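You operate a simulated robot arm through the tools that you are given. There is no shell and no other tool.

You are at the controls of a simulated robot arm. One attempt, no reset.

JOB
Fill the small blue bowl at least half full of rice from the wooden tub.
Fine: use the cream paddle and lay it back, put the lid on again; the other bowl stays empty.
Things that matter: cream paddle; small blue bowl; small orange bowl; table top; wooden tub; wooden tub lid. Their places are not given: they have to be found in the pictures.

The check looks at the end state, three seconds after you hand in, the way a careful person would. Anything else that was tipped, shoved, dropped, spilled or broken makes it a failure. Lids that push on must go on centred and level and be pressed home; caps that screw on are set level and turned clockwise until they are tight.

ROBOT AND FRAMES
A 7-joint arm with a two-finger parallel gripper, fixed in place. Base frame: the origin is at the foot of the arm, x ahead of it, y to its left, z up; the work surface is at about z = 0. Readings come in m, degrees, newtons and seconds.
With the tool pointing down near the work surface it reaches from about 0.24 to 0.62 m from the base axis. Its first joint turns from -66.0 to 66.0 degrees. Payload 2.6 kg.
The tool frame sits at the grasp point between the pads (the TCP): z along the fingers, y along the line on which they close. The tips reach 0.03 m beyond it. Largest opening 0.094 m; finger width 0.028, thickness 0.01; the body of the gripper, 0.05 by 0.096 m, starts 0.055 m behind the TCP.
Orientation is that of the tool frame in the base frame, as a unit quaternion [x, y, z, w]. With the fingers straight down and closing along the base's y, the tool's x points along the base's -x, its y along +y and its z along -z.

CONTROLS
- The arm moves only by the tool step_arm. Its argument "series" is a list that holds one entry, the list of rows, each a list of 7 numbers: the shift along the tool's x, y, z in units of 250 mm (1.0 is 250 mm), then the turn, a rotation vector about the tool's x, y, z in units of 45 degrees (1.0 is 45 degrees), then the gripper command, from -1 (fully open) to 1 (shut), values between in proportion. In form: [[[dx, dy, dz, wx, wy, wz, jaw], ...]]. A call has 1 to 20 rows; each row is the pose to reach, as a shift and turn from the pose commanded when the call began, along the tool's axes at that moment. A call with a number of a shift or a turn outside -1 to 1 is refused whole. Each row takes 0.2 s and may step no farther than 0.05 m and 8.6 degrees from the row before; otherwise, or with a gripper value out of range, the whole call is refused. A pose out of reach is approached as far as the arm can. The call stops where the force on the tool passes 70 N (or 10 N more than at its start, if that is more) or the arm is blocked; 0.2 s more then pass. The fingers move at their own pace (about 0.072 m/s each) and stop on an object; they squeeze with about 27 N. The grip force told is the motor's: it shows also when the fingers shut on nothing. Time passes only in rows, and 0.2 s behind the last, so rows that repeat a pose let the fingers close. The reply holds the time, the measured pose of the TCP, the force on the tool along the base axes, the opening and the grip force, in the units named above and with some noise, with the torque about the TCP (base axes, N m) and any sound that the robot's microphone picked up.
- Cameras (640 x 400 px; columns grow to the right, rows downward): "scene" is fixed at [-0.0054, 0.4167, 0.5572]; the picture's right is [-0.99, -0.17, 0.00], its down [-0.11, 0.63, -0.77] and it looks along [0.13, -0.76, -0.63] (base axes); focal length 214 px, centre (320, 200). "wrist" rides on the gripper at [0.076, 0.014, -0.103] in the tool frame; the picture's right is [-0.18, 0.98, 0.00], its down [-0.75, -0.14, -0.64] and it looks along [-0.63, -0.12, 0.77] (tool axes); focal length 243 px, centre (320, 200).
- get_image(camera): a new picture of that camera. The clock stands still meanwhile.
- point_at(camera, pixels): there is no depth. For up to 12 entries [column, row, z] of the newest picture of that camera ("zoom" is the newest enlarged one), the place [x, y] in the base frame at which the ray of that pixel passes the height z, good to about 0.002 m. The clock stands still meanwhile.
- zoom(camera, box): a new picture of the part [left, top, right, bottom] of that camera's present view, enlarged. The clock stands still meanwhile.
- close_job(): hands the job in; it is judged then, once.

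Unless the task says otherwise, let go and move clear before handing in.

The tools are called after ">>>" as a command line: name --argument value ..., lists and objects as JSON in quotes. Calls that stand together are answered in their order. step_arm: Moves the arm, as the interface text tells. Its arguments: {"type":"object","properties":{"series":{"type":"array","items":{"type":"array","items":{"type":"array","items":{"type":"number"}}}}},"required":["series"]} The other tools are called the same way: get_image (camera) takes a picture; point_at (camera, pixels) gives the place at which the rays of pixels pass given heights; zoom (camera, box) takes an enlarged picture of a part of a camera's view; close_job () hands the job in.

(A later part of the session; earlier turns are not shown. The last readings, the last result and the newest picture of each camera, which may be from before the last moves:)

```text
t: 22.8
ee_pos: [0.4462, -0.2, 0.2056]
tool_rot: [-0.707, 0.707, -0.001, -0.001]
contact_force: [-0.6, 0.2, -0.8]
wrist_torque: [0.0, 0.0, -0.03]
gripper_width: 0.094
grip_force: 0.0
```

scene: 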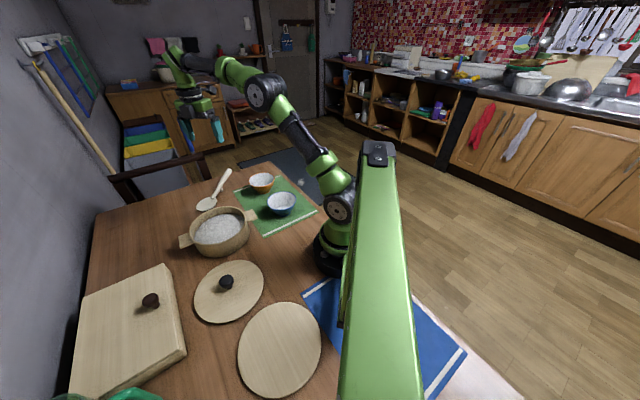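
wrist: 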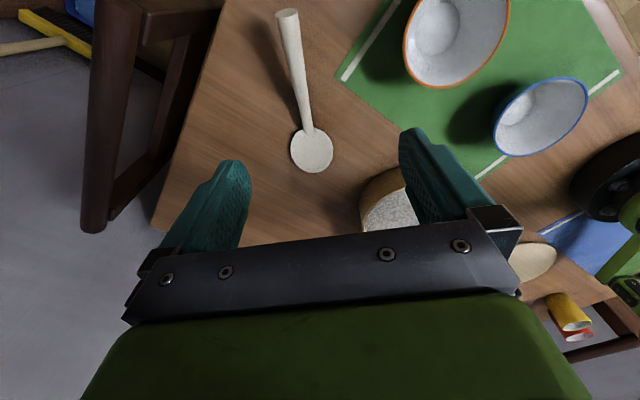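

The controller counts from the achieved pose, so my bookkeeping is simple. Now I'll lean and roll the tool (tool z toward (0.25,0.35,-0.90)) while moving to the pre-grasp point at (0.511,-0.313,0.12), with the jaws at about 0.05 m.

>>> step_arm --series '[[[0.075, -0.043, 0.057, 0.057, -0.075, -0.01, -0.06], [0.151, -0.086, 0.114, 0.113, -0.151, -0.021, -0.06], [0.226, -0.13, 0.171, 0.17, -0.226, -0.031, -0.06], [0.302, -0.173, 0.228, 0.227, -0.301, -0.042, -0.06], [0.377, -0.216, 0.285, 0.283, -0.377, -0.052, -0.06], [0.453, -0.259, 0.342, 0.34, -0.452, -0.063, -0.06], [0.453, -0.259, 0.342, 0.34, -0.452, -0.063, -0.06]]]'

>>> get_image --camera "wrist"

>>> zoom --camera "scene" --box '[160, 130, 290, 220]'

```text
t: 24.4
ee_pos: [0.5114, -0.315, 0.1186]
tool_rot: [0.706, -0.672, -0.032, -0.219]
contact_force: [0.0, -0.1, 0.6]
wrist_torque: [0.04, -0.01, 0.03]
gripper_width: 0.0497
grip_force: 0.0
```

```text
taken
```

wrist: 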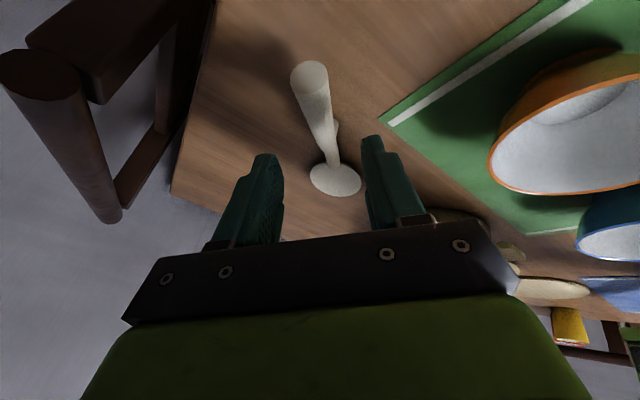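

```text
4.44 times, centred on (225, 175) of scene
```

zoom: 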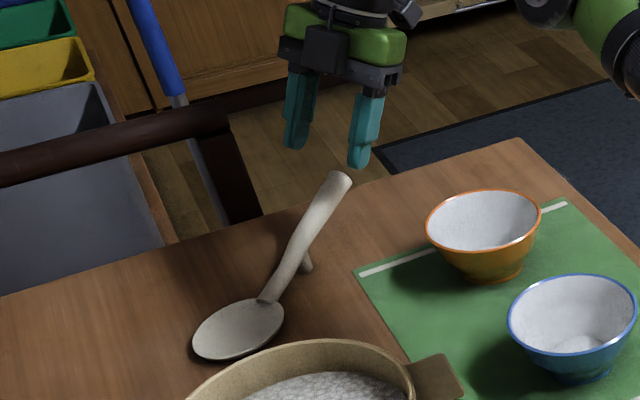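

The wrist view shows the handle axis passing about (319,118), which is where my planned grip point should appear. I'll verify with a zoom and point reading before descending.

>>> zoom --camera "wrist" --box '[240, 40, 420, 210]'

>>> point_at --camera "wrist" --pixels '[[319, 118, 0.03], [319, 118, 0.035], [319, 118, 0.04], [310, 78, 0.045], [310, 78, 0.05], [332, 162, 0.012], [335, 180, 0.005]]'

```text
2.35 times, centred on (330, 125) of wrist
```

zoom: 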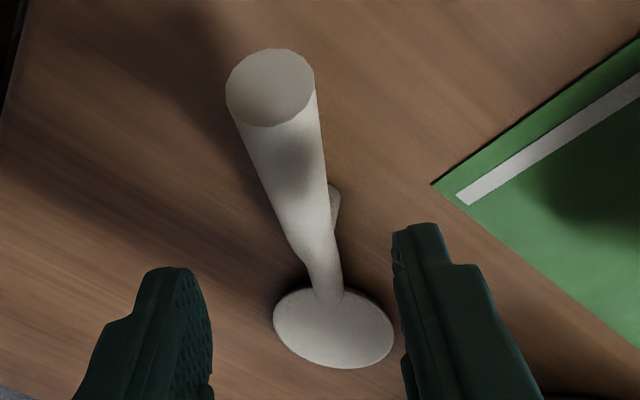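

```text
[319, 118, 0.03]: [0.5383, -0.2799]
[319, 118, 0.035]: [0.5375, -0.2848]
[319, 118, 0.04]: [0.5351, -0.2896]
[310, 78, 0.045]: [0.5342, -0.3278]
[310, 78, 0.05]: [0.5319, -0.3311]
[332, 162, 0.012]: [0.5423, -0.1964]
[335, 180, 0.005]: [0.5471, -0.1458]
```

Alignment is good (handle point at about (0.536,-0.286,0.035)). I'll advance 0.078 m along the tool axis and check the picture before closing.

>>> step_arm --series '[[[0, 0, 0.08, 0, 0, 0, -0.06], [0, 0, 0.16, 0, 0, 0, -0.06], [0, 0, 0.24, 0, 0, 0, -0.06], [0, 0, 0.28, 0, 0, 0, -0.06], [0, 0, 0.312, 0, 0, 0, -0.06], [0, 0, 0.312, 0, 0, 0, -0.06]]]'

>>> zoom --camera "wrist" --box '[220, 20, 420, 250]'

>>> zoom --camera "scene" --box '[180, 140, 270, 215]'

```text
t: 25.8
ee_pos: [0.5301, -0.2864, 0.0499]
tool_rot: [0.707, -0.672, -0.031, -0.219]
contact_force: [0.5, 0.3, 0.2]
wrist_torque: [0.04, 0.0, 0.0]
gripper_width: 0.0496
grip_force: 0.1
```

```text
1.74 times, centred on (320, 135) of wrist
```

zoom: 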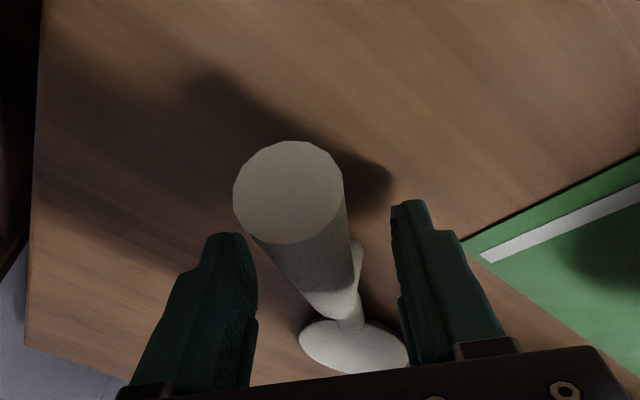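

```text
5.33 times, centred on (225, 178) of scene
```

zoom: 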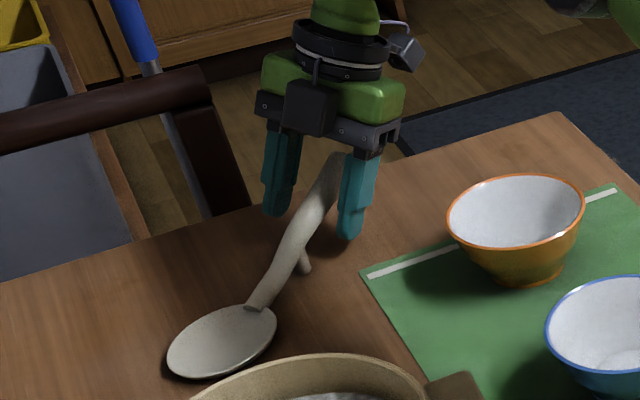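

The fingers straddle the handle evenly. I'll close and check the grip.

>>> step_arm --series '[[[0, 0, 0, 0, 0, 0, 0.4], [0, 0, 0, 0, 0, 0, 1], [0, 0, 0, 0, 0, 0, 1], [0, 0, 0, 0, 0, 0, 1], [0, 0, 0, 0, 0, 0, 1]]]'

>>> zoom --camera "wrist" --box '[220, 20, 420, 250]'

>>> zoom --camera "scene" --box '[180, 140, 270, 215]'

```text
t: 27.0
ee_pos: [0.5313, -0.2867, 0.0489]
tool_rot: [0.707, -0.672, -0.031, -0.219]
contact_force: [-0.2, 0.6, -0.4]
wrist_torque: [-0.04, -0.03, 0.0]
gripper_width: 0.026
grip_force: 26.8
```

```text
1.74 times, centred on (320, 135) of wrist
```

zoom: 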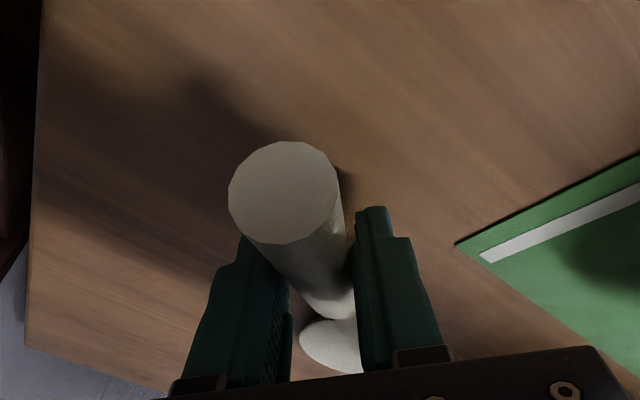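

```text
5.33 times, centred on (225, 178) of scene
```

zoom: 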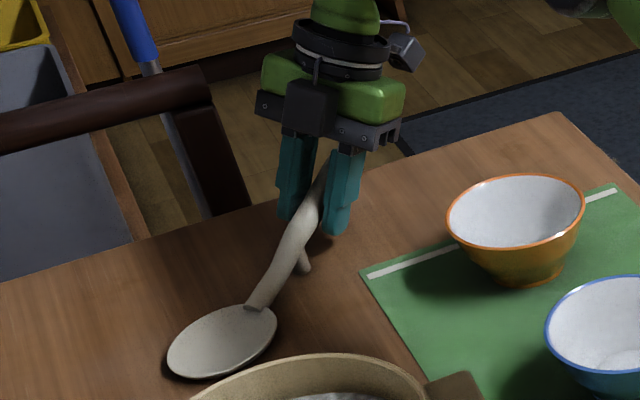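

The paddle is held (width 0.026, 27 N); the grasp pose to return to is (0.5313,-0.2867,0.0489). I'll lift it gently straight up by 4 cm and look.

>>> step_arm --series '[[[-0.0135, -0.0107, -0.036, 0, 0, 0, 1], [-0.027, -0.0214, -0.072, 0, 0, 0, 1], [-0.0405, -0.0322, -0.108, 0, 0, 0, 1], [-0.0541, -0.0429, -0.144, 0, 0, 0, 1], [-0.0541, -0.0429, -0.144, 0, 0, 0, 1]]]'

>>> zoom --camera "scene" --box '[170, 140, 280, 230]'

```text
t: 28.2
ee_pos: [0.5321, -0.2859, 0.0888]
tool_rot: [0.707, -0.672, -0.032, -0.218]
contact_force: [0.1, -0.6, -0.3]
wrist_torque: [-0.07, 0.01, 0.0]
gripper_width: 0.0262
grip_force: 26.8
```

```text
4.44 times, centred on (225, 185) of scene
```

zoom: 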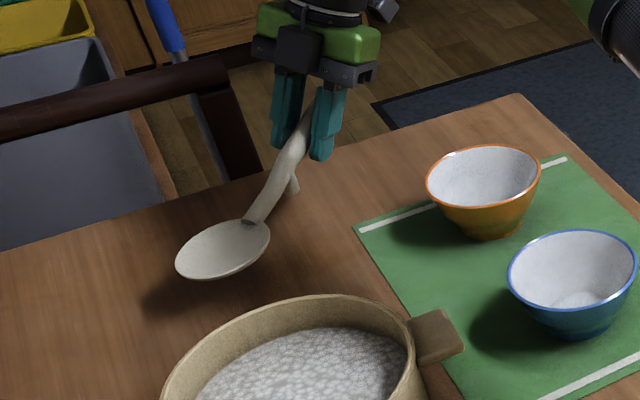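

The paddle hangs level in the grip. I'll raise it further and carry it so its head hovers over the tub.

>>> step_arm --series '[[[-0.058, 0.029, -0.068, 0, 0, 0, 1], [-0.115, 0.057, -0.136, 0, 0, 0, 1], [-0.173, 0.086, -0.203, 0, 0, 0, 1], [-0.23, 0.114, -0.271, 0, 0, 0, 1], [-0.316, 0.196, -0.263, 0, 0, 0, 1], [-0.402, 0.277, -0.255, 0, 0, 0, 1], [-0.488, 0.359, -0.247, 0, 0, 0, 1], [-0.574, 0.44, -0.239, 0, 0, 0, 1], [-0.66, 0.522, -0.231, 0, 0, 0, 1], [-0.66, 0.522, -0.231, 0, 0, 0, 1]]]'

>>> get_image --camera "scene"

>>> get_image --camera "wrist"

>>> zoom --camera "scene" --box '[160, 150, 310, 260]'

```text
t: 30.4
ee_pos: [0.3765, -0.1523, 0.1632]
tool_rot: [0.707, -0.672, -0.031, -0.218]
contact_force: [0.6, -1.0, -0.3]
wrist_torque: [-0.08, 0.02, -0.01]
gripper_width: 0.026
grip_force: 27.0
```

```text
taken
```

scene: 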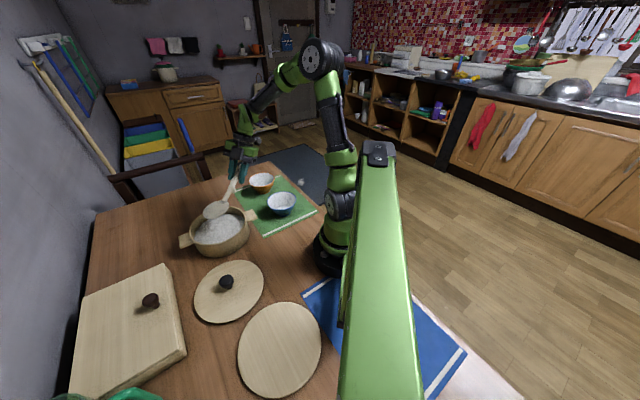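

```text
taken
```

wrist: 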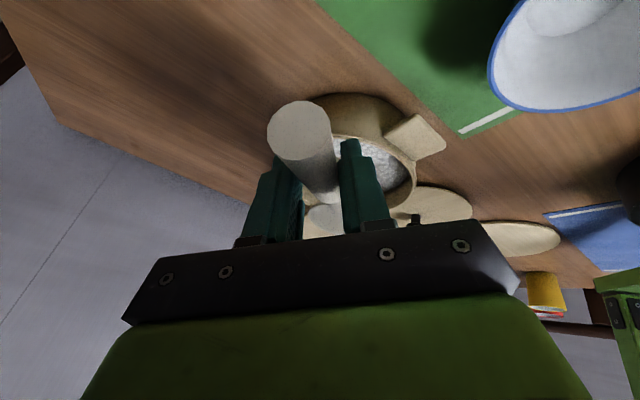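

```text
3.64 times, centred on (235, 205) of scene
```

zoom: 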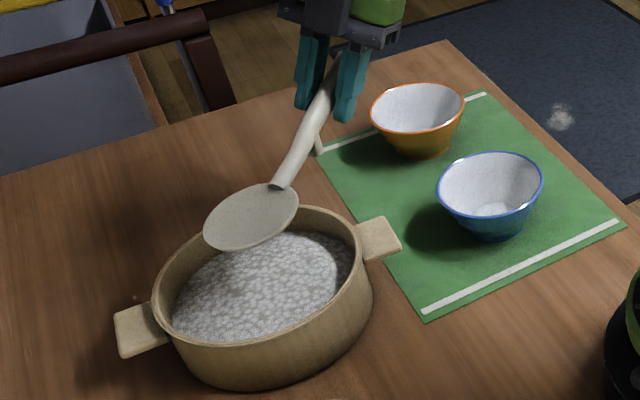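

The paddle head hovers over the tub (zoom (251,217)). I'll verify its position and take a closer look, including the faint speck at zoom (135,297).

>>> point_at --camera "zoom" --pixels '[[251, 217, 0.11], [251, 217, 0.12], [251, 217, 0.13], [135, 297, 0.0]]'

>>> zoom --camera "scene" --box '[165, 185, 265, 255]'

```text
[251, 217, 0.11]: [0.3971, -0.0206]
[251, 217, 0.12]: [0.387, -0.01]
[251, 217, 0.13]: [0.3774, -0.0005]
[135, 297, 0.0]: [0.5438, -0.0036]
```

```text
5.71 times, centred on (215, 220) of scene
```

zoom: 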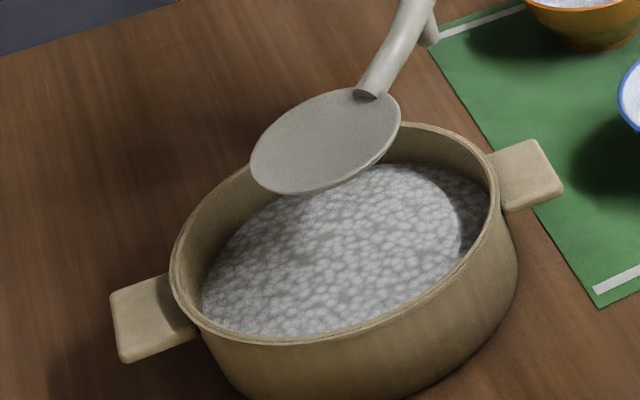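

The head is where I expect it, (0.387,-0.010,0.12). I'll now pitch the paddle nose-down by 40° above the tub, keeping the head over the rice.

>>> step_arm --series '[[[-0.049, -0.015, -0.039, -0.0169, 0.1714, -0.0444, 1], [-0.099, -0.03, -0.079, -0.0338, 0.3428, -0.0888, 1], [-0.148, -0.046, -0.118, -0.0507, 0.5142, -0.1332, 1], [-0.198, -0.061, -0.158, -0.0676, 0.6856, -0.1776, 1], [-0.247, -0.076, -0.197, -0.0845, 0.857, -0.222, 1], [-0.247, -0.076, -0.197, -0.0845, 0.857, -0.222, 1]]]'

>>> zoom --camera "scene" --box '[165, 165, 285, 255]'

>>> get_image --camera "wrist"

```text
t: 31.8
ee_pos: [0.3764, -0.1117, 0.2318]
tool_rot: [0.739, -0.641, 0.202, 0.038]
contact_force: [-0.1, 0.9, -1.3]
wrist_torque: [-0.01, 0.0, 0.01]
gripper_width: 0.0259
grip_force: 27.8
```

```text
4.44 times, centred on (225, 210) of scene
```

zoom: 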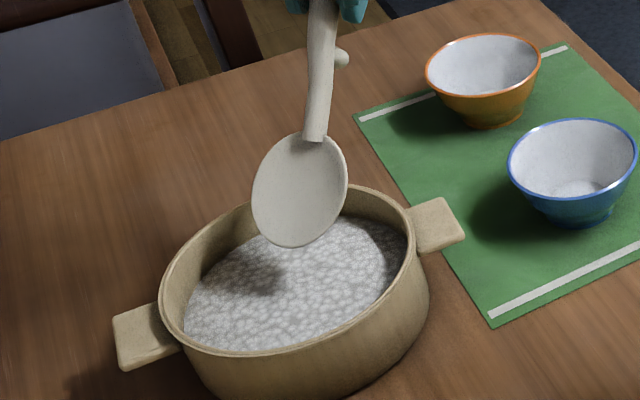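

```text
taken
```

wrist: 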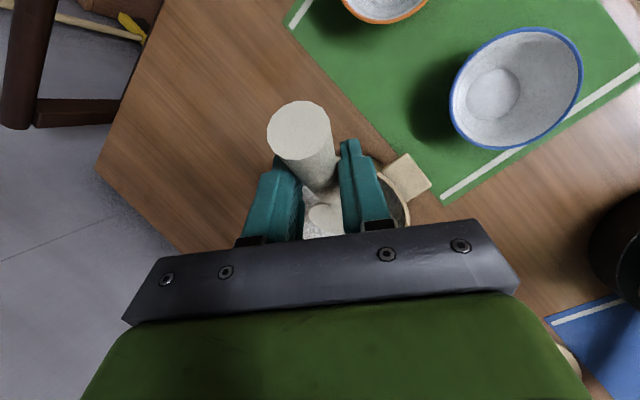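

Pitched as planned: tool z ≈(0.25,-0.315,-0.914), head tip just above the rice. I'll lower it about 6 cm so the tip enters the rice, and check the force.

>>> step_arm --series '[[[-0.02, 0.012, 0.053, 0, 0, 0, 1], [-0.04, 0.024, 0.106, 0, 0, 0, 1], [-0.06, 0.035, 0.159, 0, 0, 0, 1], [-0.081, 0.047, 0.212, 0, 0, 0, 1], [-0.081, 0.047, 0.212, 0, 0, 0, 1]]]'

>>> zoom --camera "scene" --box '[165, 165, 285, 255]'

```text
t: 33.0
ee_pos: [0.3759, -0.1111, 0.1751]
tool_rot: [0.739, -0.642, 0.2, 0.037]
contact_force: [0.2, -0.2, -0.8]
wrist_torque: [-0.02, 0.01, 0.01]
gripper_width: 0.0258
grip_force: 27.0
```

```text
4.44 times, centred on (225, 210) of scene
```

zoom: 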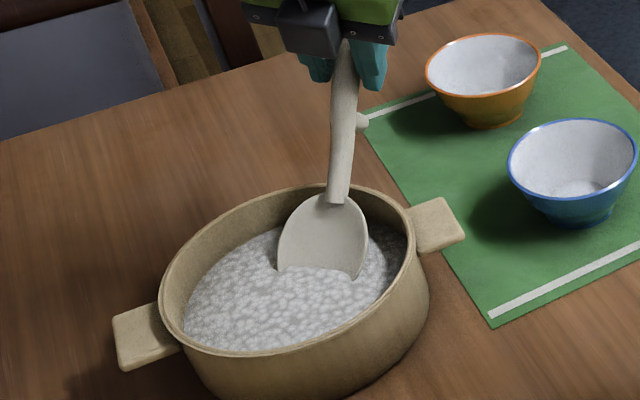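

The head's tip is in the rice with almost no force. I'll now push forward and deeper in an arc (pitch 40°→25°), keeping the foot peg above the rim, then pause to check.

>>> step_arm --series '[[[-0.0412, -0.0018, 0.0088, 0, 0, 0, 1], [-0.0734, 0.0007, 0.0305, 0.0043, -0.0428, 0.0111, 1], [-0.0983, 0.0043, 0.0538, 0.0107, -0.107, 0.0278, 1], [-0.1196, 0.0078, 0.0755, 0.0172, -0.1712, 0.0444, 1], [-0.1364, 0.0084, 0.0843, 0.0215, -0.214, 0.0556, 1], [-0.1417, 0.008, 0.085, 0.0258, -0.2567, 0.0667, 1], [-0.129, 0.0101, 0.088, 0.0322, -0.3209, 0.0833, 1], [-0.129, 0.0101, 0.088, 0.0322, -0.3209, 0.0833, 1]]]'

>>> zoom --camera "scene" --box '[165, 165, 285, 255]'

```text
t: 34.8
ee_pos: [0.3764, -0.088, 0.1428]
tool_rot: [0.737, -0.663, 0.115, -0.06]
contact_force: [1.3, 0.3, -1.4]
wrist_torque: [-0.07, 0.0, 0.03]
gripper_width: 0.026
grip_force: 26.8
```

```text
4.44 times, centred on (225, 210) of scene
```

zoom: 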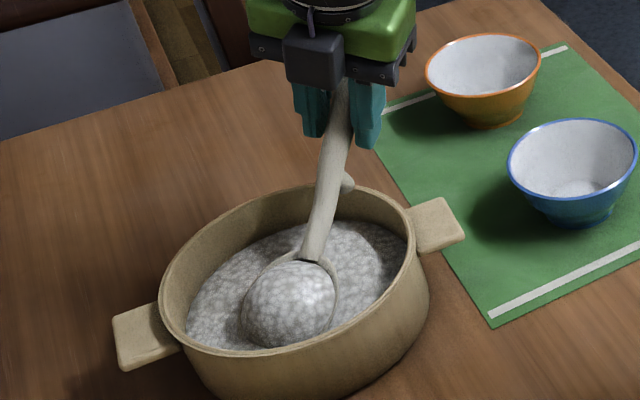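

A dome of rice is already sitting on the paddle head. I'll level it while lifting out of the tub.

>>> step_arm --series '[[[0.031, 0.0056, 0.0102, 0.0105, -0.107, 0.0277, 1], [0.0629, 0.012, 0.0227, 0.021, -0.2141, 0.0554, 1], [0.0942, 0.0188, 0.0376, 0.0315, -0.3211, 0.0831, 1], [0.1221, 0.025, 0.0506, 0.042, -0.4282, 0.1108, 1], [0.144, 0.0272, 0.0509, 0.0503, -0.5138, 0.1329, 1], [0.1588, 0.0173, 0.0072, 0.0524, -0.5352, 0.1384, 1], [0.165, 0.003, -0.05, 0.0524, -0.5352, 0.1384, 1], [0.1696, -0.0116, -0.1087, 0.0524, -0.5352, 0.1384, 1], [0.1696, -0.0116, -0.1087, 0.0524, -0.5352, 0.1384, 1]]]'

>>> zoom --camera "scene" --box '[165, 165, 305, 265]'

>>> get_image --camera "wrist"

```text
t: 36.8
ee_pos: [0.3751, -0.1294, 0.1736]
tool_rot: [0.707, -0.672, -0.03, -0.218]
contact_force: [0.9, -0.9, -1.6]
wrist_torque: [-0.11, 0.01, -0.02]
gripper_width: 0.0263
grip_force: 27.2
```

```text
4.00 times, centred on (235, 215) of scene
```

zoom: 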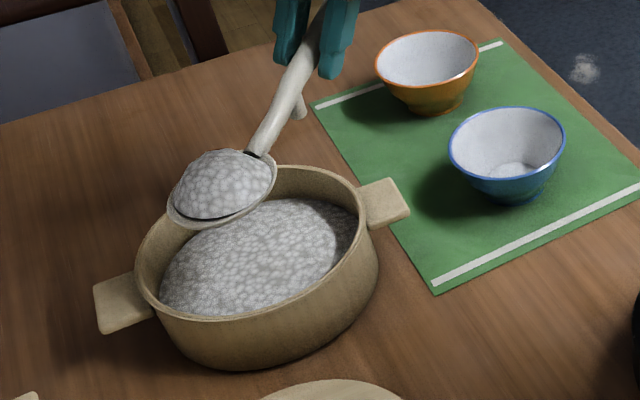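

```text
taken
```

wrist: 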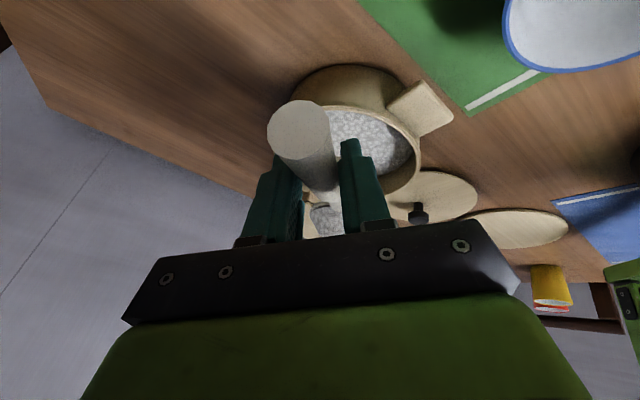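

A full heap of rice is on the level paddle. Before carrying it I need the blue bowl's exact centre and rim height, so I'll measure rim points in the zoomed scene.

>>> point_at --camera "zoom" --pixels '[[449, 145, 0.05], [566, 138, 0.05], [507, 107, 0.05], [510, 181, 0.05], [449, 145, 0.06], [566, 138, 0.06], [507, 107, 0.06], [510, 181, 0.06], [515, 203, 0.0], [377, 65, 0.055], [480, 55, 0.055], [425, 113, 0.0]]'

>>> zoom --camera "scene" --box '[245, 165, 325, 225]'

```text
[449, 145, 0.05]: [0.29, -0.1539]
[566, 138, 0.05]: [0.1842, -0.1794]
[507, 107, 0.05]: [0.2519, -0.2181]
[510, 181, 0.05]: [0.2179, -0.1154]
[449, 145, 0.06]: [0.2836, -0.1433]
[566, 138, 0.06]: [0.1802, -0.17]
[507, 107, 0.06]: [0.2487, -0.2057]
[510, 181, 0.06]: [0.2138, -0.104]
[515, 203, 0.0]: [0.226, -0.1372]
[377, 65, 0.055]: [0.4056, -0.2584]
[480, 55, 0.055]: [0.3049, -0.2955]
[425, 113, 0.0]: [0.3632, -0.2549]
```

```text
6.67 times, centred on (285, 195) of scene
```

zoom: 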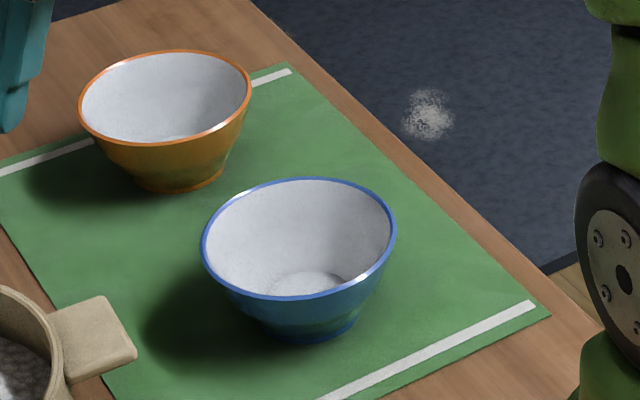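

The blue bowl's rim centre works out at about (0.234,-0.161) with rim z≈0.057 and radius ≈0.054. I'll carry the level paddle slowly halfway toward it and check that the heap stays put.

>>> step_arm --series '[[[0.03, 0.03, -0.02, 0, 0, 0, 1], [0.085, 0.083, -0.061, 0, 0, 0, 1], [0.14, 0.137, -0.1, 0, 0, 0, 1], [0.195, 0.191, -0.14, 0, 0, 0, 1], [0.25, 0.246, -0.18, 0, 0, 0, 1], [0.3, 0.2955, -0.2164, 0, 0, 0, 1], [0.3, 0.2955, -0.2164, 0, 0, 0, 1]]]'

>>> zoom --camera "scene" --box '[180, 140, 340, 250]'

>>> get_image --camera "wrist"

```text
t: 38.4
ee_pos: [0.2994, -0.2186, 0.1771]
tool_rot: [0.707, -0.673, -0.031, -0.217]
contact_force: [-1.0, 0.3, -1.0]
wrist_torque: [-0.08, 0.02, -0.03]
gripper_width: 0.026
grip_force: 26.6
```

```text
3.64 times, centred on (260, 195) of scene
```

zoom: 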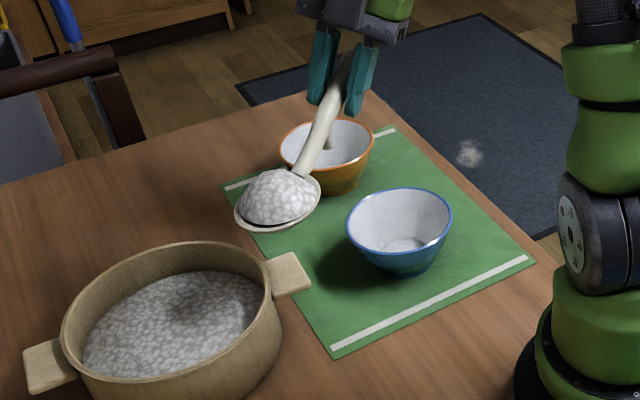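

```text
taken
```

wrist: 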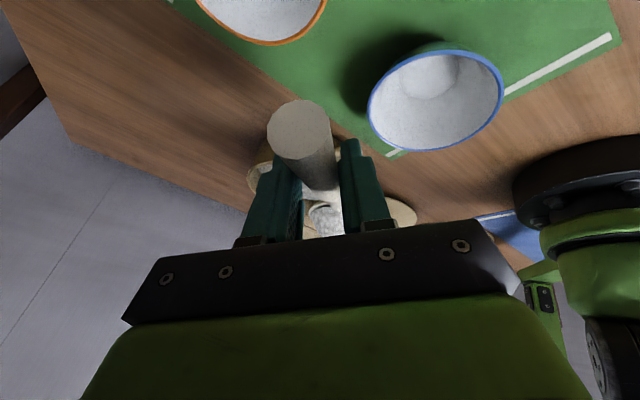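

The heap is intact. The blue bowl is now in the wrist view (rim (368,112)–(503,80)), so I'll triangulate its rim with that.

>>> point_at --camera "wrist" --pixels '[[368, 108, 0.05], [503, 88, 0.05], [450, 50, 0.05], [420, 151, 0.05], [368, 108, 0.06], [503, 88, 0.06], [450, 50, 0.06], [420, 151, 0.06]]'

>>> zoom --camera "wrist" --box '[350, 30, 520, 160]'

```text
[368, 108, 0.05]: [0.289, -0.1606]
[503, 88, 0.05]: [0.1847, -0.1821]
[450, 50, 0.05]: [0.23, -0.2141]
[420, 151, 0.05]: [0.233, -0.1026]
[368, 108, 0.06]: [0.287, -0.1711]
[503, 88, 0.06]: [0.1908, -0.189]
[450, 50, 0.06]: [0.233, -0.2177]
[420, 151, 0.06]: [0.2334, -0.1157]
```

```text
3.08 times, centred on (435, 95) of wrist
```

zoom: 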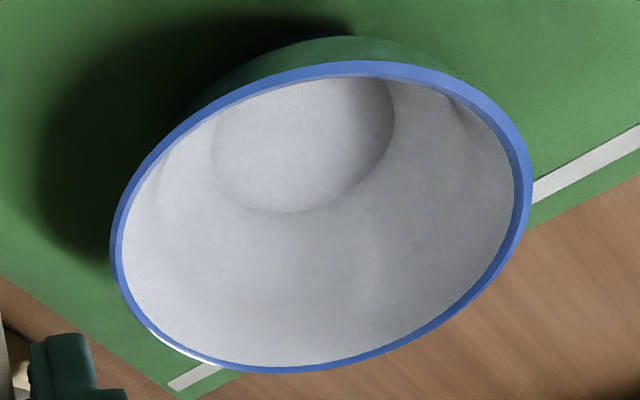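

Both cameras now agree on the blue bowl: rim centre about (0.235,-0.165), rim z≈0.05, radius ≈0.054. I'll carry the heap over it with only a slight 8° nose-down tilt.

>>> step_arm --series '[[[0.035, 0.033, -0.022, 0, 0, 0, 1], [0.09, 0.086, -0.058, -0.003, 0.03, -0.0077, 1], [0.15, 0.144, -0.097, -0.006, 0.06, -0.0154, 1], [0.21, 0.201, -0.135, -0.009, 0.095, -0.0244, 1], [0.27, 0.258, -0.173, -0.0125, 0.13, -0.0334, 1], [0.322, 0.3084, -0.2068, -0.0164, 0.1716, -0.0441, 1], [0.322, 0.3084, -0.2068, -0.0164, 0.1716, -0.0441, 1]]]'

>>> zoom --camera "scene" --box '[200, 140, 340, 240]'

>>> get_image --camera "wrist"

```text
t: 40.0
ee_pos: [0.2935, -0.2704, 0.1681]
tool_rot: [0.719, -0.675, 0.017, -0.165]
contact_force: [-0.3, -0.5, -0.7]
wrist_torque: [-0.1, -0.01, -0.02]
gripper_width: 0.0261
grip_force: 26.6
out of reach, approached as far as the arm can: row 1, 2, 3, 4, 5, 6, 7
```

```text
4.00 times, centred on (270, 190) of scene
```

zoom: 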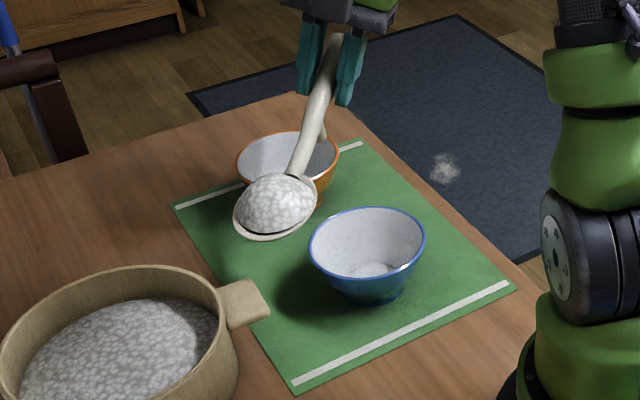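

```text
taken
```

wrist: 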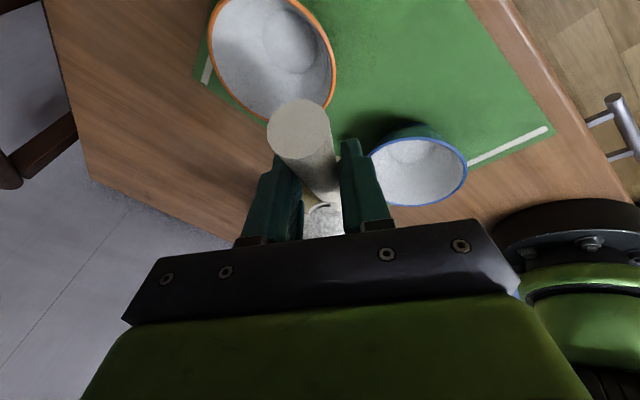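

The controller reports this direction as out of reach (a joint limit, judging from the early onset); the arm stopped at (0.2935,-0.2704,0.168) but the heap is still whole. I'll back off, level the paddle at a roomier spot, and then approach the bowl with the handle turned to the other side.

>>> step_arm --series '[[[-0.075, -0.065, 0.02, 0.0023, -0.025, 0.0065, 1], [-0.15, -0.13, 0.041, 0.0047, -0.051, 0.013, 1], [-0.226, -0.194, 0.061, 0.007, -0.076, 0.0195, 1], [-0.302, -0.259, 0.082, 0.0093, -0.102, 0.026, 1], [-0.377, -0.324, 0.102, 0.0116, -0.127, 0.0326, 1], [-0.453, -0.389, 0.122, 0.014, -0.153, 0.039, 1], [-0.528, -0.4535, 0.1428, 0.0163, -0.178, 0.0456, 1], [-0.528, -0.4535, 0.1428, 0.0163, -0.178, 0.0456, 1]]]'

>>> zoom --camera "scene" --box '[160, 130, 320, 250]'

```text
t: 41.8
ee_pos: [0.3983, -0.1281, 0.1905]
tool_rot: [0.707, -0.672, -0.032, -0.22]
contact_force: [0.0, -0.2, -1.7]
wrist_torque: [-0.08, 0.01, -0.01]
gripper_width: 0.0258
grip_force: 26.9
```

```text
3.33 times, centred on (240, 190) of scene
```

zoom: 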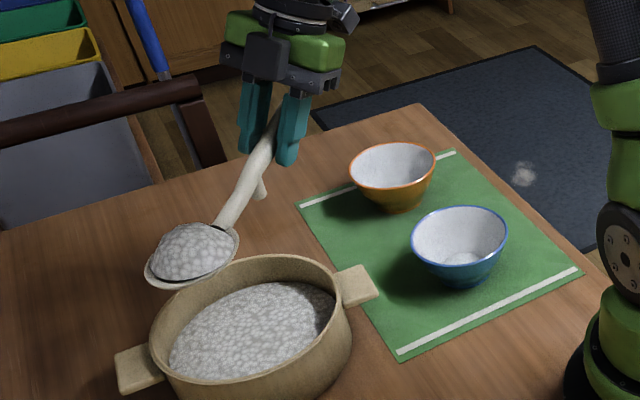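

The paddle is level again with a full heap at (0.398,-0.128,0.19). I'll yaw it clockwise 45° about the vertical, in place.

>>> step_arm --series '[[[0, 0, 0, 0.034, 0.027, 0.09, 1], [0, 0, 0, 0.085, 0.067, 0.226, 1], [0, 0, 0, 0.136, 0.107, 0.361, 1], [0, 0, 0, 0.187, 0.147, 0.497, 1], [0, 0, 0, 0.239, 0.188, 0.632, 1], [0, 0, 0, 0.29, 0.228, 0.768, 1], [0, 0, 0, 0.341, 0.268, 0.903, 1], [0, 0, 0, 0.341, 0.268, 0.903, 1]]]'

>>> zoom --camera "scene" --box '[160, 130, 320, 250]'

```text
t: 43.6
ee_pos: [0.3993, -0.1291, 0.1907]
tool_rot: [-0.394, 0.892, -0.056, 0.215]
contact_force: [0.4, -0.3, -1.6]
wrist_torque: [-0.04, 0.06, 0.02]
gripper_width: 0.0259
grip_force: 27.4
```

```text
3.33 times, centred on (240, 190) of scene
```

zoom: 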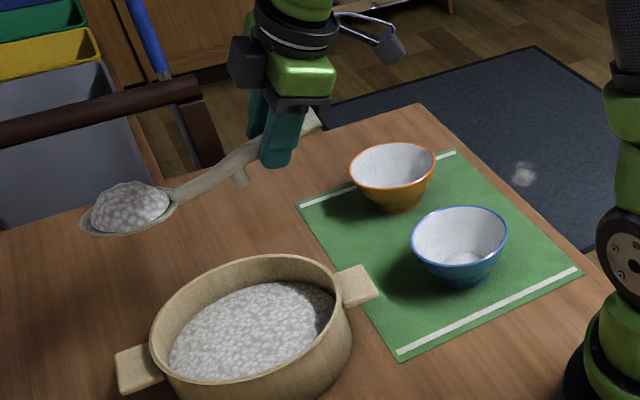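

The yaw went smoothly and the heap is level and whole. Another 45°.

>>> step_arm --series '[[[0, 0, 0, 0.034, 0.027, 0.09, 1], [0, 0, 0, 0.085, 0.067, 0.226, 1], [0, 0, 0, 0.136, 0.107, 0.361, 1], [0, 0, 0, 0.187, 0.147, 0.497, 1], [0, 0, 0, 0.239, 0.188, 0.632, 1], [0, 0, 0, 0.29, 0.228, 0.768, 1], [0, 0, 0, 0.341, 0.268, 0.903, 1], [0, 0, 0, 0.341, 0.268, 0.903, 1]]]'

>>> zoom --camera "scene" --box '[140, 120, 320, 250]'

```text
t: 45.4
ee_pos: [0.3978, -0.1291, 0.191]
tool_rot: [-0.022, 0.975, -0.133, 0.177]
contact_force: [0.3, 0.3, -1.6]
wrist_torque: [0.0, 0.11, 0.02]
gripper_width: 0.0257
grip_force: 26.9
```

```text
3.08 times, centred on (230, 185) of scene
```

zoom: 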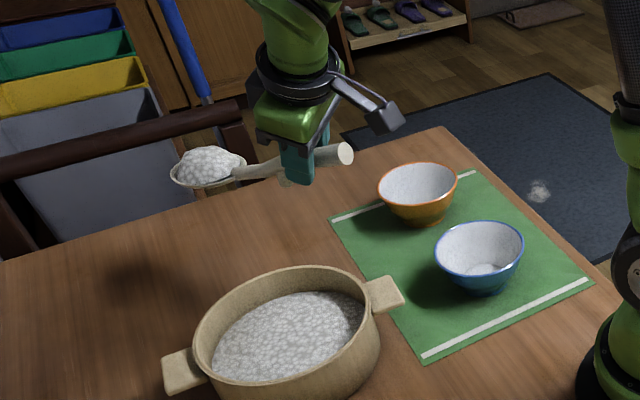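

Good: the head now points away from the base and the heap is unchanged. Another 45° in place.

>>> step_arm --series '[[[0, 0, 0, 0.034, 0.027, 0.09, 1], [0, 0, 0, 0.085, 0.067, 0.226, 1], [0, 0, 0, 0.136, 0.107, 0.361, 1], [0, 0, 0, 0.187, 0.147, 0.497, 1], [0, 0, 0, 0.239, 0.188, 0.632, 1], [0, 0, 0, 0.29, 0.228, 0.768, 1], [0, 0, 0, 0.341, 0.268, 0.903, 1], [0, 0, 0, 0.341, 0.268, 0.903, 1]]]'

>>> zoom --camera "scene" --box '[140, 120, 320, 250]'

```text
t: 47.2
ee_pos: [0.3988, -0.1276, 0.1902]
tool_rot: [0.353, 0.909, -0.19, 0.113]
contact_force: [-0.3, -1.0, -0.9]
wrist_torque: [0.06, 0.05, 0.01]
gripper_width: 0.0258
grip_force: 27.5
```

```text
3.08 times, centred on (230, 185) of scene
```

zoom: 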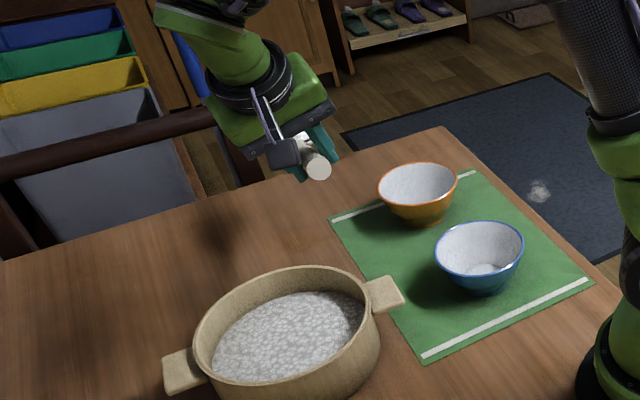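

The paddle's head is now behind the gripper from this camera, and the pose readings are as commanded. I'll continue yawing 37° while drifting toward +y.

>>> step_arm --series '[[[0.02, 0.005, -0.009, 0.028, 0.022, 0.075, 1], [0.05, 0.013, -0.023, 0.07, 0.056, 0.188, 1], [0.082, 0.021, -0.037, 0.113, 0.089, 0.301, 1], [0.113, 0.029, -0.051, 0.155, 0.123, 0.414, 1], [0.144, 0.037, -0.065, 0.198, 0.156, 0.527, 1], [0.175, 0.045, -0.079, 0.24, 0.19, 0.64, 1], [0.2067, 0.0535, -0.0936, 0.283, 0.2235, 0.7525, 1], [0.2067, 0.0535, -0.0936, 0.283, 0.2235, 0.7525, 1]]]'

>>> zoom --camera "scene" --box '[160, 120, 340, 250]'

>>> get_image --camera "wrist"

```text
t: 49.0
ee_pos: [0.3692, -0.0781, 0.1923]
tool_rot: [0.627, 0.747, -0.217, 0.045]
contact_force: [0.3, 0.4, -2.0]
wrist_torque: [0.09, -0.04, 0.02]
gripper_width: 0.0257
grip_force: 26.8
```

```text
3.08 times, centred on (250, 185) of scene
```

zoom: 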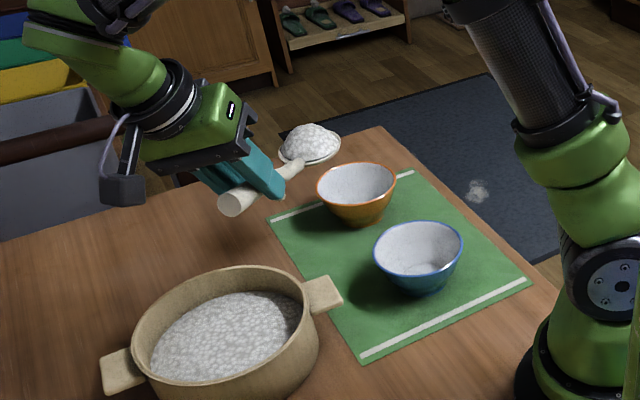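

```text
taken
```

wrist: 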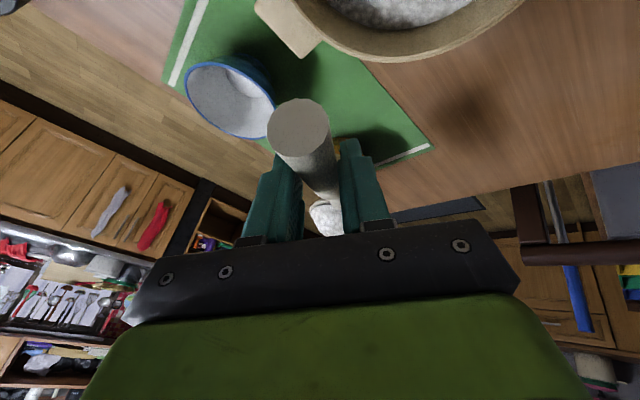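

The head is in view with its heap whole, over the mat. I'll finish the yaw (another 37°) while bringing the head above the blue bowl, still level.

>>> step_arm --series '[[[0.021, -0.012, 0.007, 0.028, 0.022, 0.075, 1], [0.053, -0.03, 0.017, 0.07, 0.056, 0.188, 1], [0.085, -0.049, 0.027, 0.113, 0.089, 0.301, 1], [0.118, -0.067, 0.037, 0.155, 0.123, 0.414, 1], [0.15, -0.086, 0.047, 0.198, 0.156, 0.527, 1], [0.183, -0.105, 0.058, 0.24, 0.19, 0.64, 1], [0.215, -0.123, 0.068, 0.283, 0.2235, 0.7525, 1], [0.215, -0.123, 0.068, 0.283, 0.2235, 0.7525, 1]]]'

>>> zoom --camera "scene" --box '[180, 120, 340, 240]'

>>> get_image --camera "wrist"

```text
t: 50.8
ee_pos: [0.3239, -0.0409, 0.1647]
tool_rot: [0.834, 0.506, -0.219, -0.028]
contact_force: [0.8, 0.6, -1.7]
wrist_torque: [0.06, -0.04, 0.02]
gripper_width: 0.0256
grip_force: 27.0
```

```text
3.33 times, centred on (260, 180) of scene
```

zoom: 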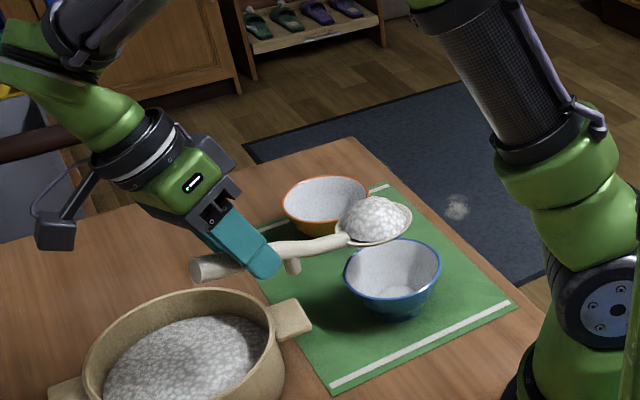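

```text
taken
```

wrist: 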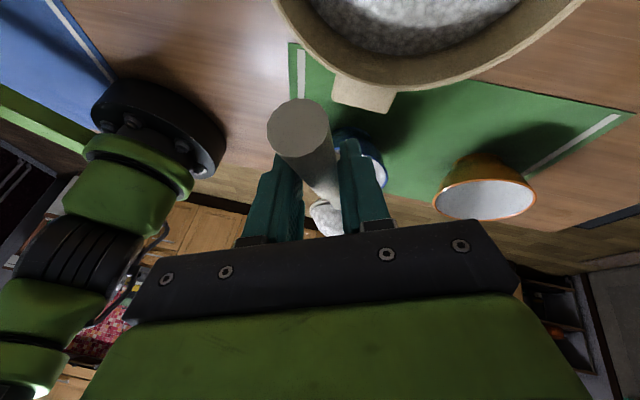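

The paddle is level over the bowl area. I'll check the head centre (zoom about (375,226)) against the bowl before tipping.

>>> point_at --camera "zoom" --pixels '[[375, 226, 0.115], [375, 226, 0.123], [375, 226, 0.13], [393, 268, 0.05], [344, 267, 0.05], [441, 265, 0.05], [390, 240, 0.05], [396, 300, 0.05]]'

>>> zoom --camera "scene" --box '[240, 160, 310, 220]'

```text
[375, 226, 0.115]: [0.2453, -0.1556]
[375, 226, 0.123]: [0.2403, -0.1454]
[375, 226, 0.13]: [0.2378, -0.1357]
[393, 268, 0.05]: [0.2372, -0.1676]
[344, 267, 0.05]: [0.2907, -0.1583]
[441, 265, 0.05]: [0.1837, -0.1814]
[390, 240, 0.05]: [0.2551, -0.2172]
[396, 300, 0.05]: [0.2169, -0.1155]
```

```text
6.67 times, centred on (275, 190) of scene
```

zoom: 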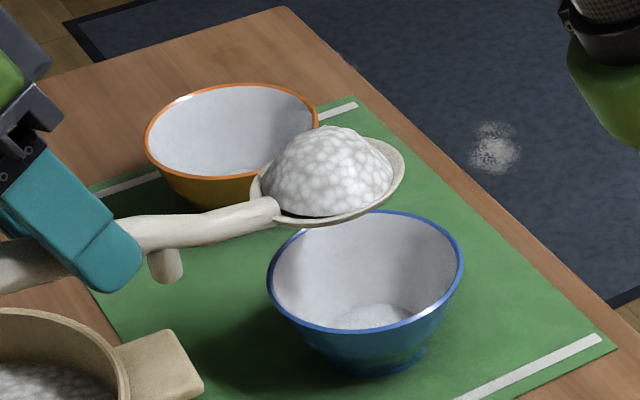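

The head centre is about (0.243,-0.152,0.118), roughly 16 mm behind the bowl's centre along the pouring direction, so the tip will stay over the bowl. I'll tip nose-down to 40° around the head, slowly, and look.

>>> step_arm --series '[[[-0.0533, -0.0208, -0.06, -0.0167, 0.1716, -0.0443, 1], [-0.1123, -0.0381, -0.1046, -0.0334, 0.3431, -0.0885, 1], [-0.1782, -0.0538, -0.1402, -0.0501, 0.5147, -0.1328, 1], [-0.25, -0.0676, -0.1661, -0.0668, 0.6862, -0.1771, 1], [-0.3258, -0.079, -0.1815, -0.0836, 0.8578, -0.2213, 1], [-0.3258, -0.079, -0.1815, -0.0836, 0.8578, -0.2213, 1]]]'

>>> zoom --camera "scene" --box '[220, 130, 340, 220]'

```text
t: 52.2
ee_pos: [0.294, -0.0935, 0.238]
tool_rot: [0.813, 0.545, 0.088, -0.185]
contact_force: [0.1, 0.0, -0.6]
wrist_torque: [0.05, -0.01, -0.02]
gripper_width: 0.0254
grip_force: 27.0
```

```text
4.44 times, centred on (280, 175) of scene
```

zoom: 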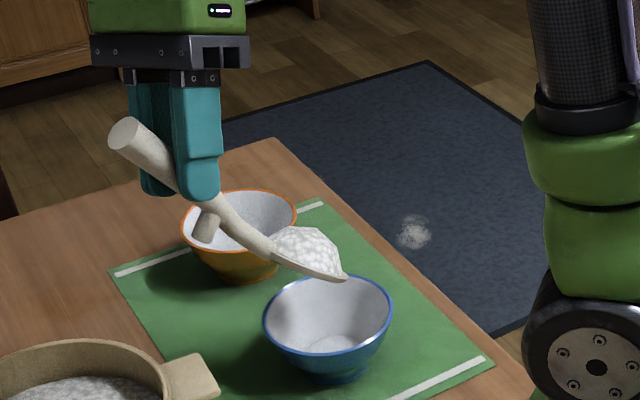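

Rice still holds at 40°. I'll check where the tip (zoom (345,281)) is relative to the bowl before tipping further.

>>> point_at --camera "zoom" --pixels '[[346, 281, 0.08], [346, 281, 0.088], [346, 281, 0.095], [272, 258, 0.14], [310, 255, 0.12]]'

>>> get_image --camera "wrist"

```text
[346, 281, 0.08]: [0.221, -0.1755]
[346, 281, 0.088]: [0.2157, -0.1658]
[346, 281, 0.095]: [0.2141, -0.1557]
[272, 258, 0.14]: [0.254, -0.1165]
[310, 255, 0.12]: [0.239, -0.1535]
```

```text
taken
```

wrist: 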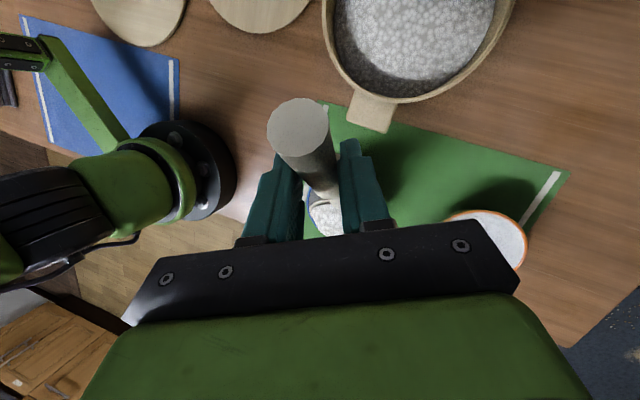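

The tip is at roughly (0.222,-0.178,0.077), inside the bowl's rim circle and above it. I'll tip on to 64° in small steps and hold.

>>> step_arm --series '[[[-0.027, -0.01, -0.028, -0.0086, 0.0856, -0.0222, 1], [-0.0539, -0.0199, -0.0562, -0.0172, 0.1712, -0.0444, 1], [-0.0853, -0.0293, -0.0804, -0.0258, 0.2568, -0.0667, 1], [-0.1167, -0.0387, -0.1046, -0.0343, 0.3423, -0.0889, 1], [-0.1509, -0.0477, -0.1261, -0.0429, 0.4279, -0.1111, 1], [-0.185, -0.0566, -0.1475, -0.0515, 0.5135, -0.1333, 1], [-0.185, -0.0566, -0.1475, -0.0515, 0.5135, -0.1333, 1], [-0.185, -0.0566, -0.1475, -0.0515, 0.5135, -0.1333, 1]]]'

>>> zoom --camera "scene" --box '[220, 130, 340, 220]'

```text
t: 54.0
ee_pos: [0.2657, -0.1419, 0.2607]
tool_rot: [0.753, 0.537, 0.269, -0.269]
contact_force: [1.0, -0.2, -1.2]
wrist_torque: [-0.02, 0.01, -0.02]
gripper_width: 0.025
grip_force: 26.8
```

```text
4.44 times, centred on (280, 175) of scene
```

zoom: 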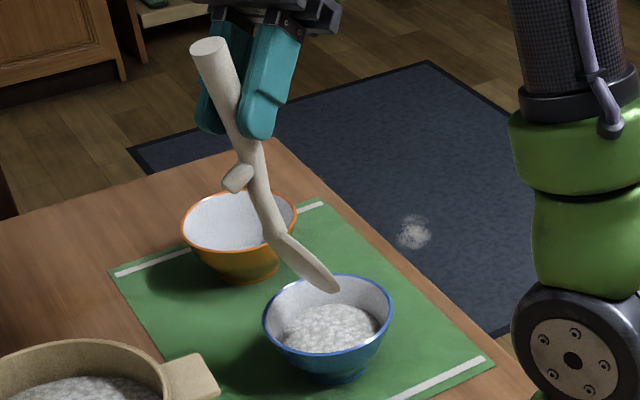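

The rice dropped into the blue bowl and the paddle looks empty. I'll zoom in on the fill level and check nothing was spilled.

>>> zoom --camera "scene" --box '[255, 175, 315, 220]'

>>> get_image --camera "wrist"

```text
8.89 times, centred on (285, 198) of scene
```

zoom: 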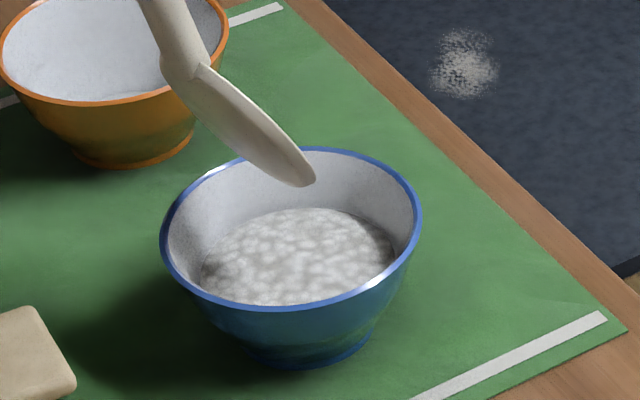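

```text
taken
```

wrist: 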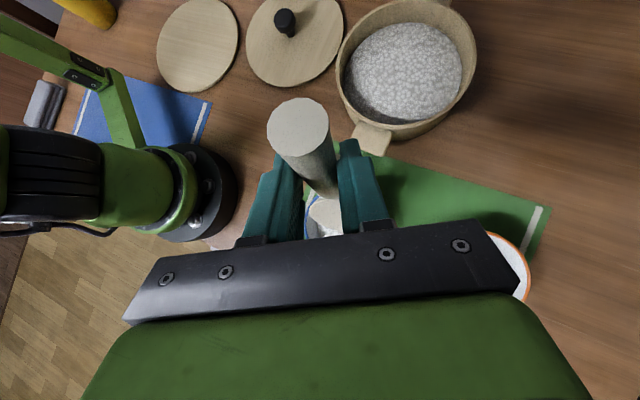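

The bowl now holds one paddleful (surface about half-way up its height, roughly a third of its volume) with nothing spilled, so I'll add a second. First I lift clear, un-tip to 40° and move back toward the tub.

>>> step_arm --series '[[[0.0417, -0.007, -0.0426, 0, 0, 0, 1], [0.0972, -0.0163, -0.0995, 0, 0, 0, 1], [0.1547, 0.0244, -0.0306, 0.0081, -0.0858, 0.0219, 1], [0.2121, 0.0652, 0.0384, 0.0162, -0.1716, 0.0438, 1], [0.2696, 0.1059, 0.1073, 0.0243, -0.2574, 0.0658, 1], [0.3271, 0.1466, 0.1762, 0.0323, -0.3432, 0.0877, 1], [0.3845, 0.1874, 0.2452, 0.0404, -0.429, 0.1096, 1], [0.442, 0.2281, 0.3141, 0.0485, -0.5148, 0.1315, 1], [0.442, 0.2281, 0.3141, 0.0485, -0.5148, 0.1315, 1]]]'

>>> zoom --camera "scene" --box '[160, 120, 320, 240]'

```text
t: 56.0
ee_pos: [0.3598, -0.0285, 0.2743]
tool_rot: [0.814, 0.545, 0.087, -0.183]
contact_force: [0.0, -0.4, -1.3]
wrist_torque: [-0.02, -0.02, 0.01]
gripper_width: 0.0246
grip_force: 27.1
```

```text
3.33 times, centred on (240, 180) of scene
```

zoom: 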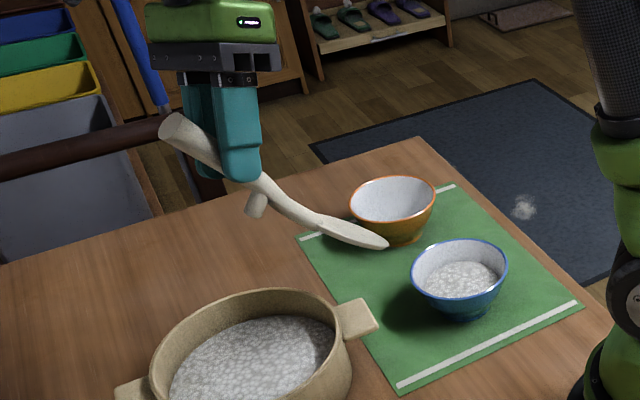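

The paddle is empty and clear. The jaw reading has crept from 0.026 to 0.0246, so I'll check whether the paddle has shifted in the grip by locating its head (zoom about (350,231)).

>>> point_at --camera "zoom" --pixels '[[350, 231, 0.14], [350, 231, 0.15], [387, 246, 0.115], [387, 246, 0.124], [318, 214, 0.17], [318, 214, 0.177]]'

>>> get_image --camera "wrist"

>>> zoom --camera "scene" --box '[185, 130, 265, 200]'

```text
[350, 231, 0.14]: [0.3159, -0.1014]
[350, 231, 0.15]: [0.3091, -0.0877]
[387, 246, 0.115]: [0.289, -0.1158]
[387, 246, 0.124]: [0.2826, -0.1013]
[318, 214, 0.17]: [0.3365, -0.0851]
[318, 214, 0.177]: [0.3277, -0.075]
```

```text
taken
```

wrist: 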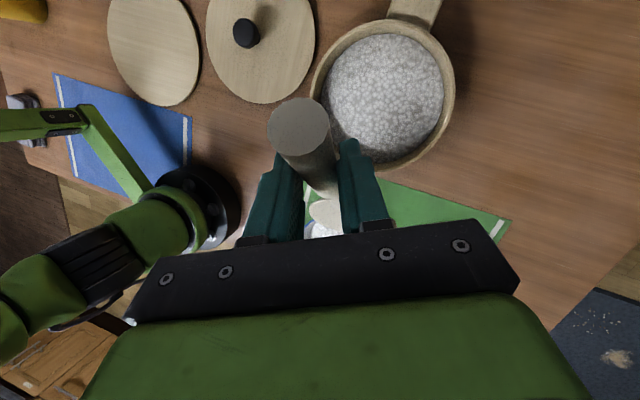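

```text
5.71 times, centred on (225, 165) of scene
```

zoom: 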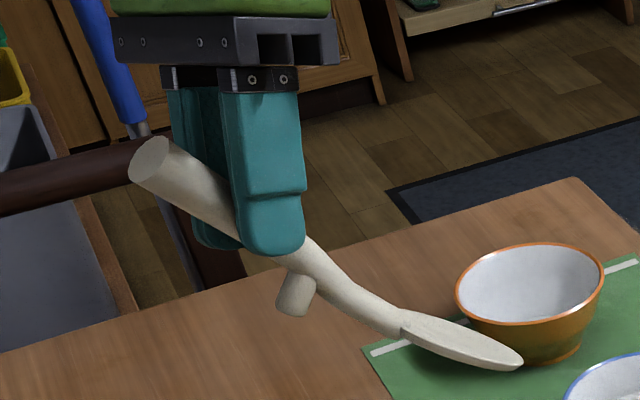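

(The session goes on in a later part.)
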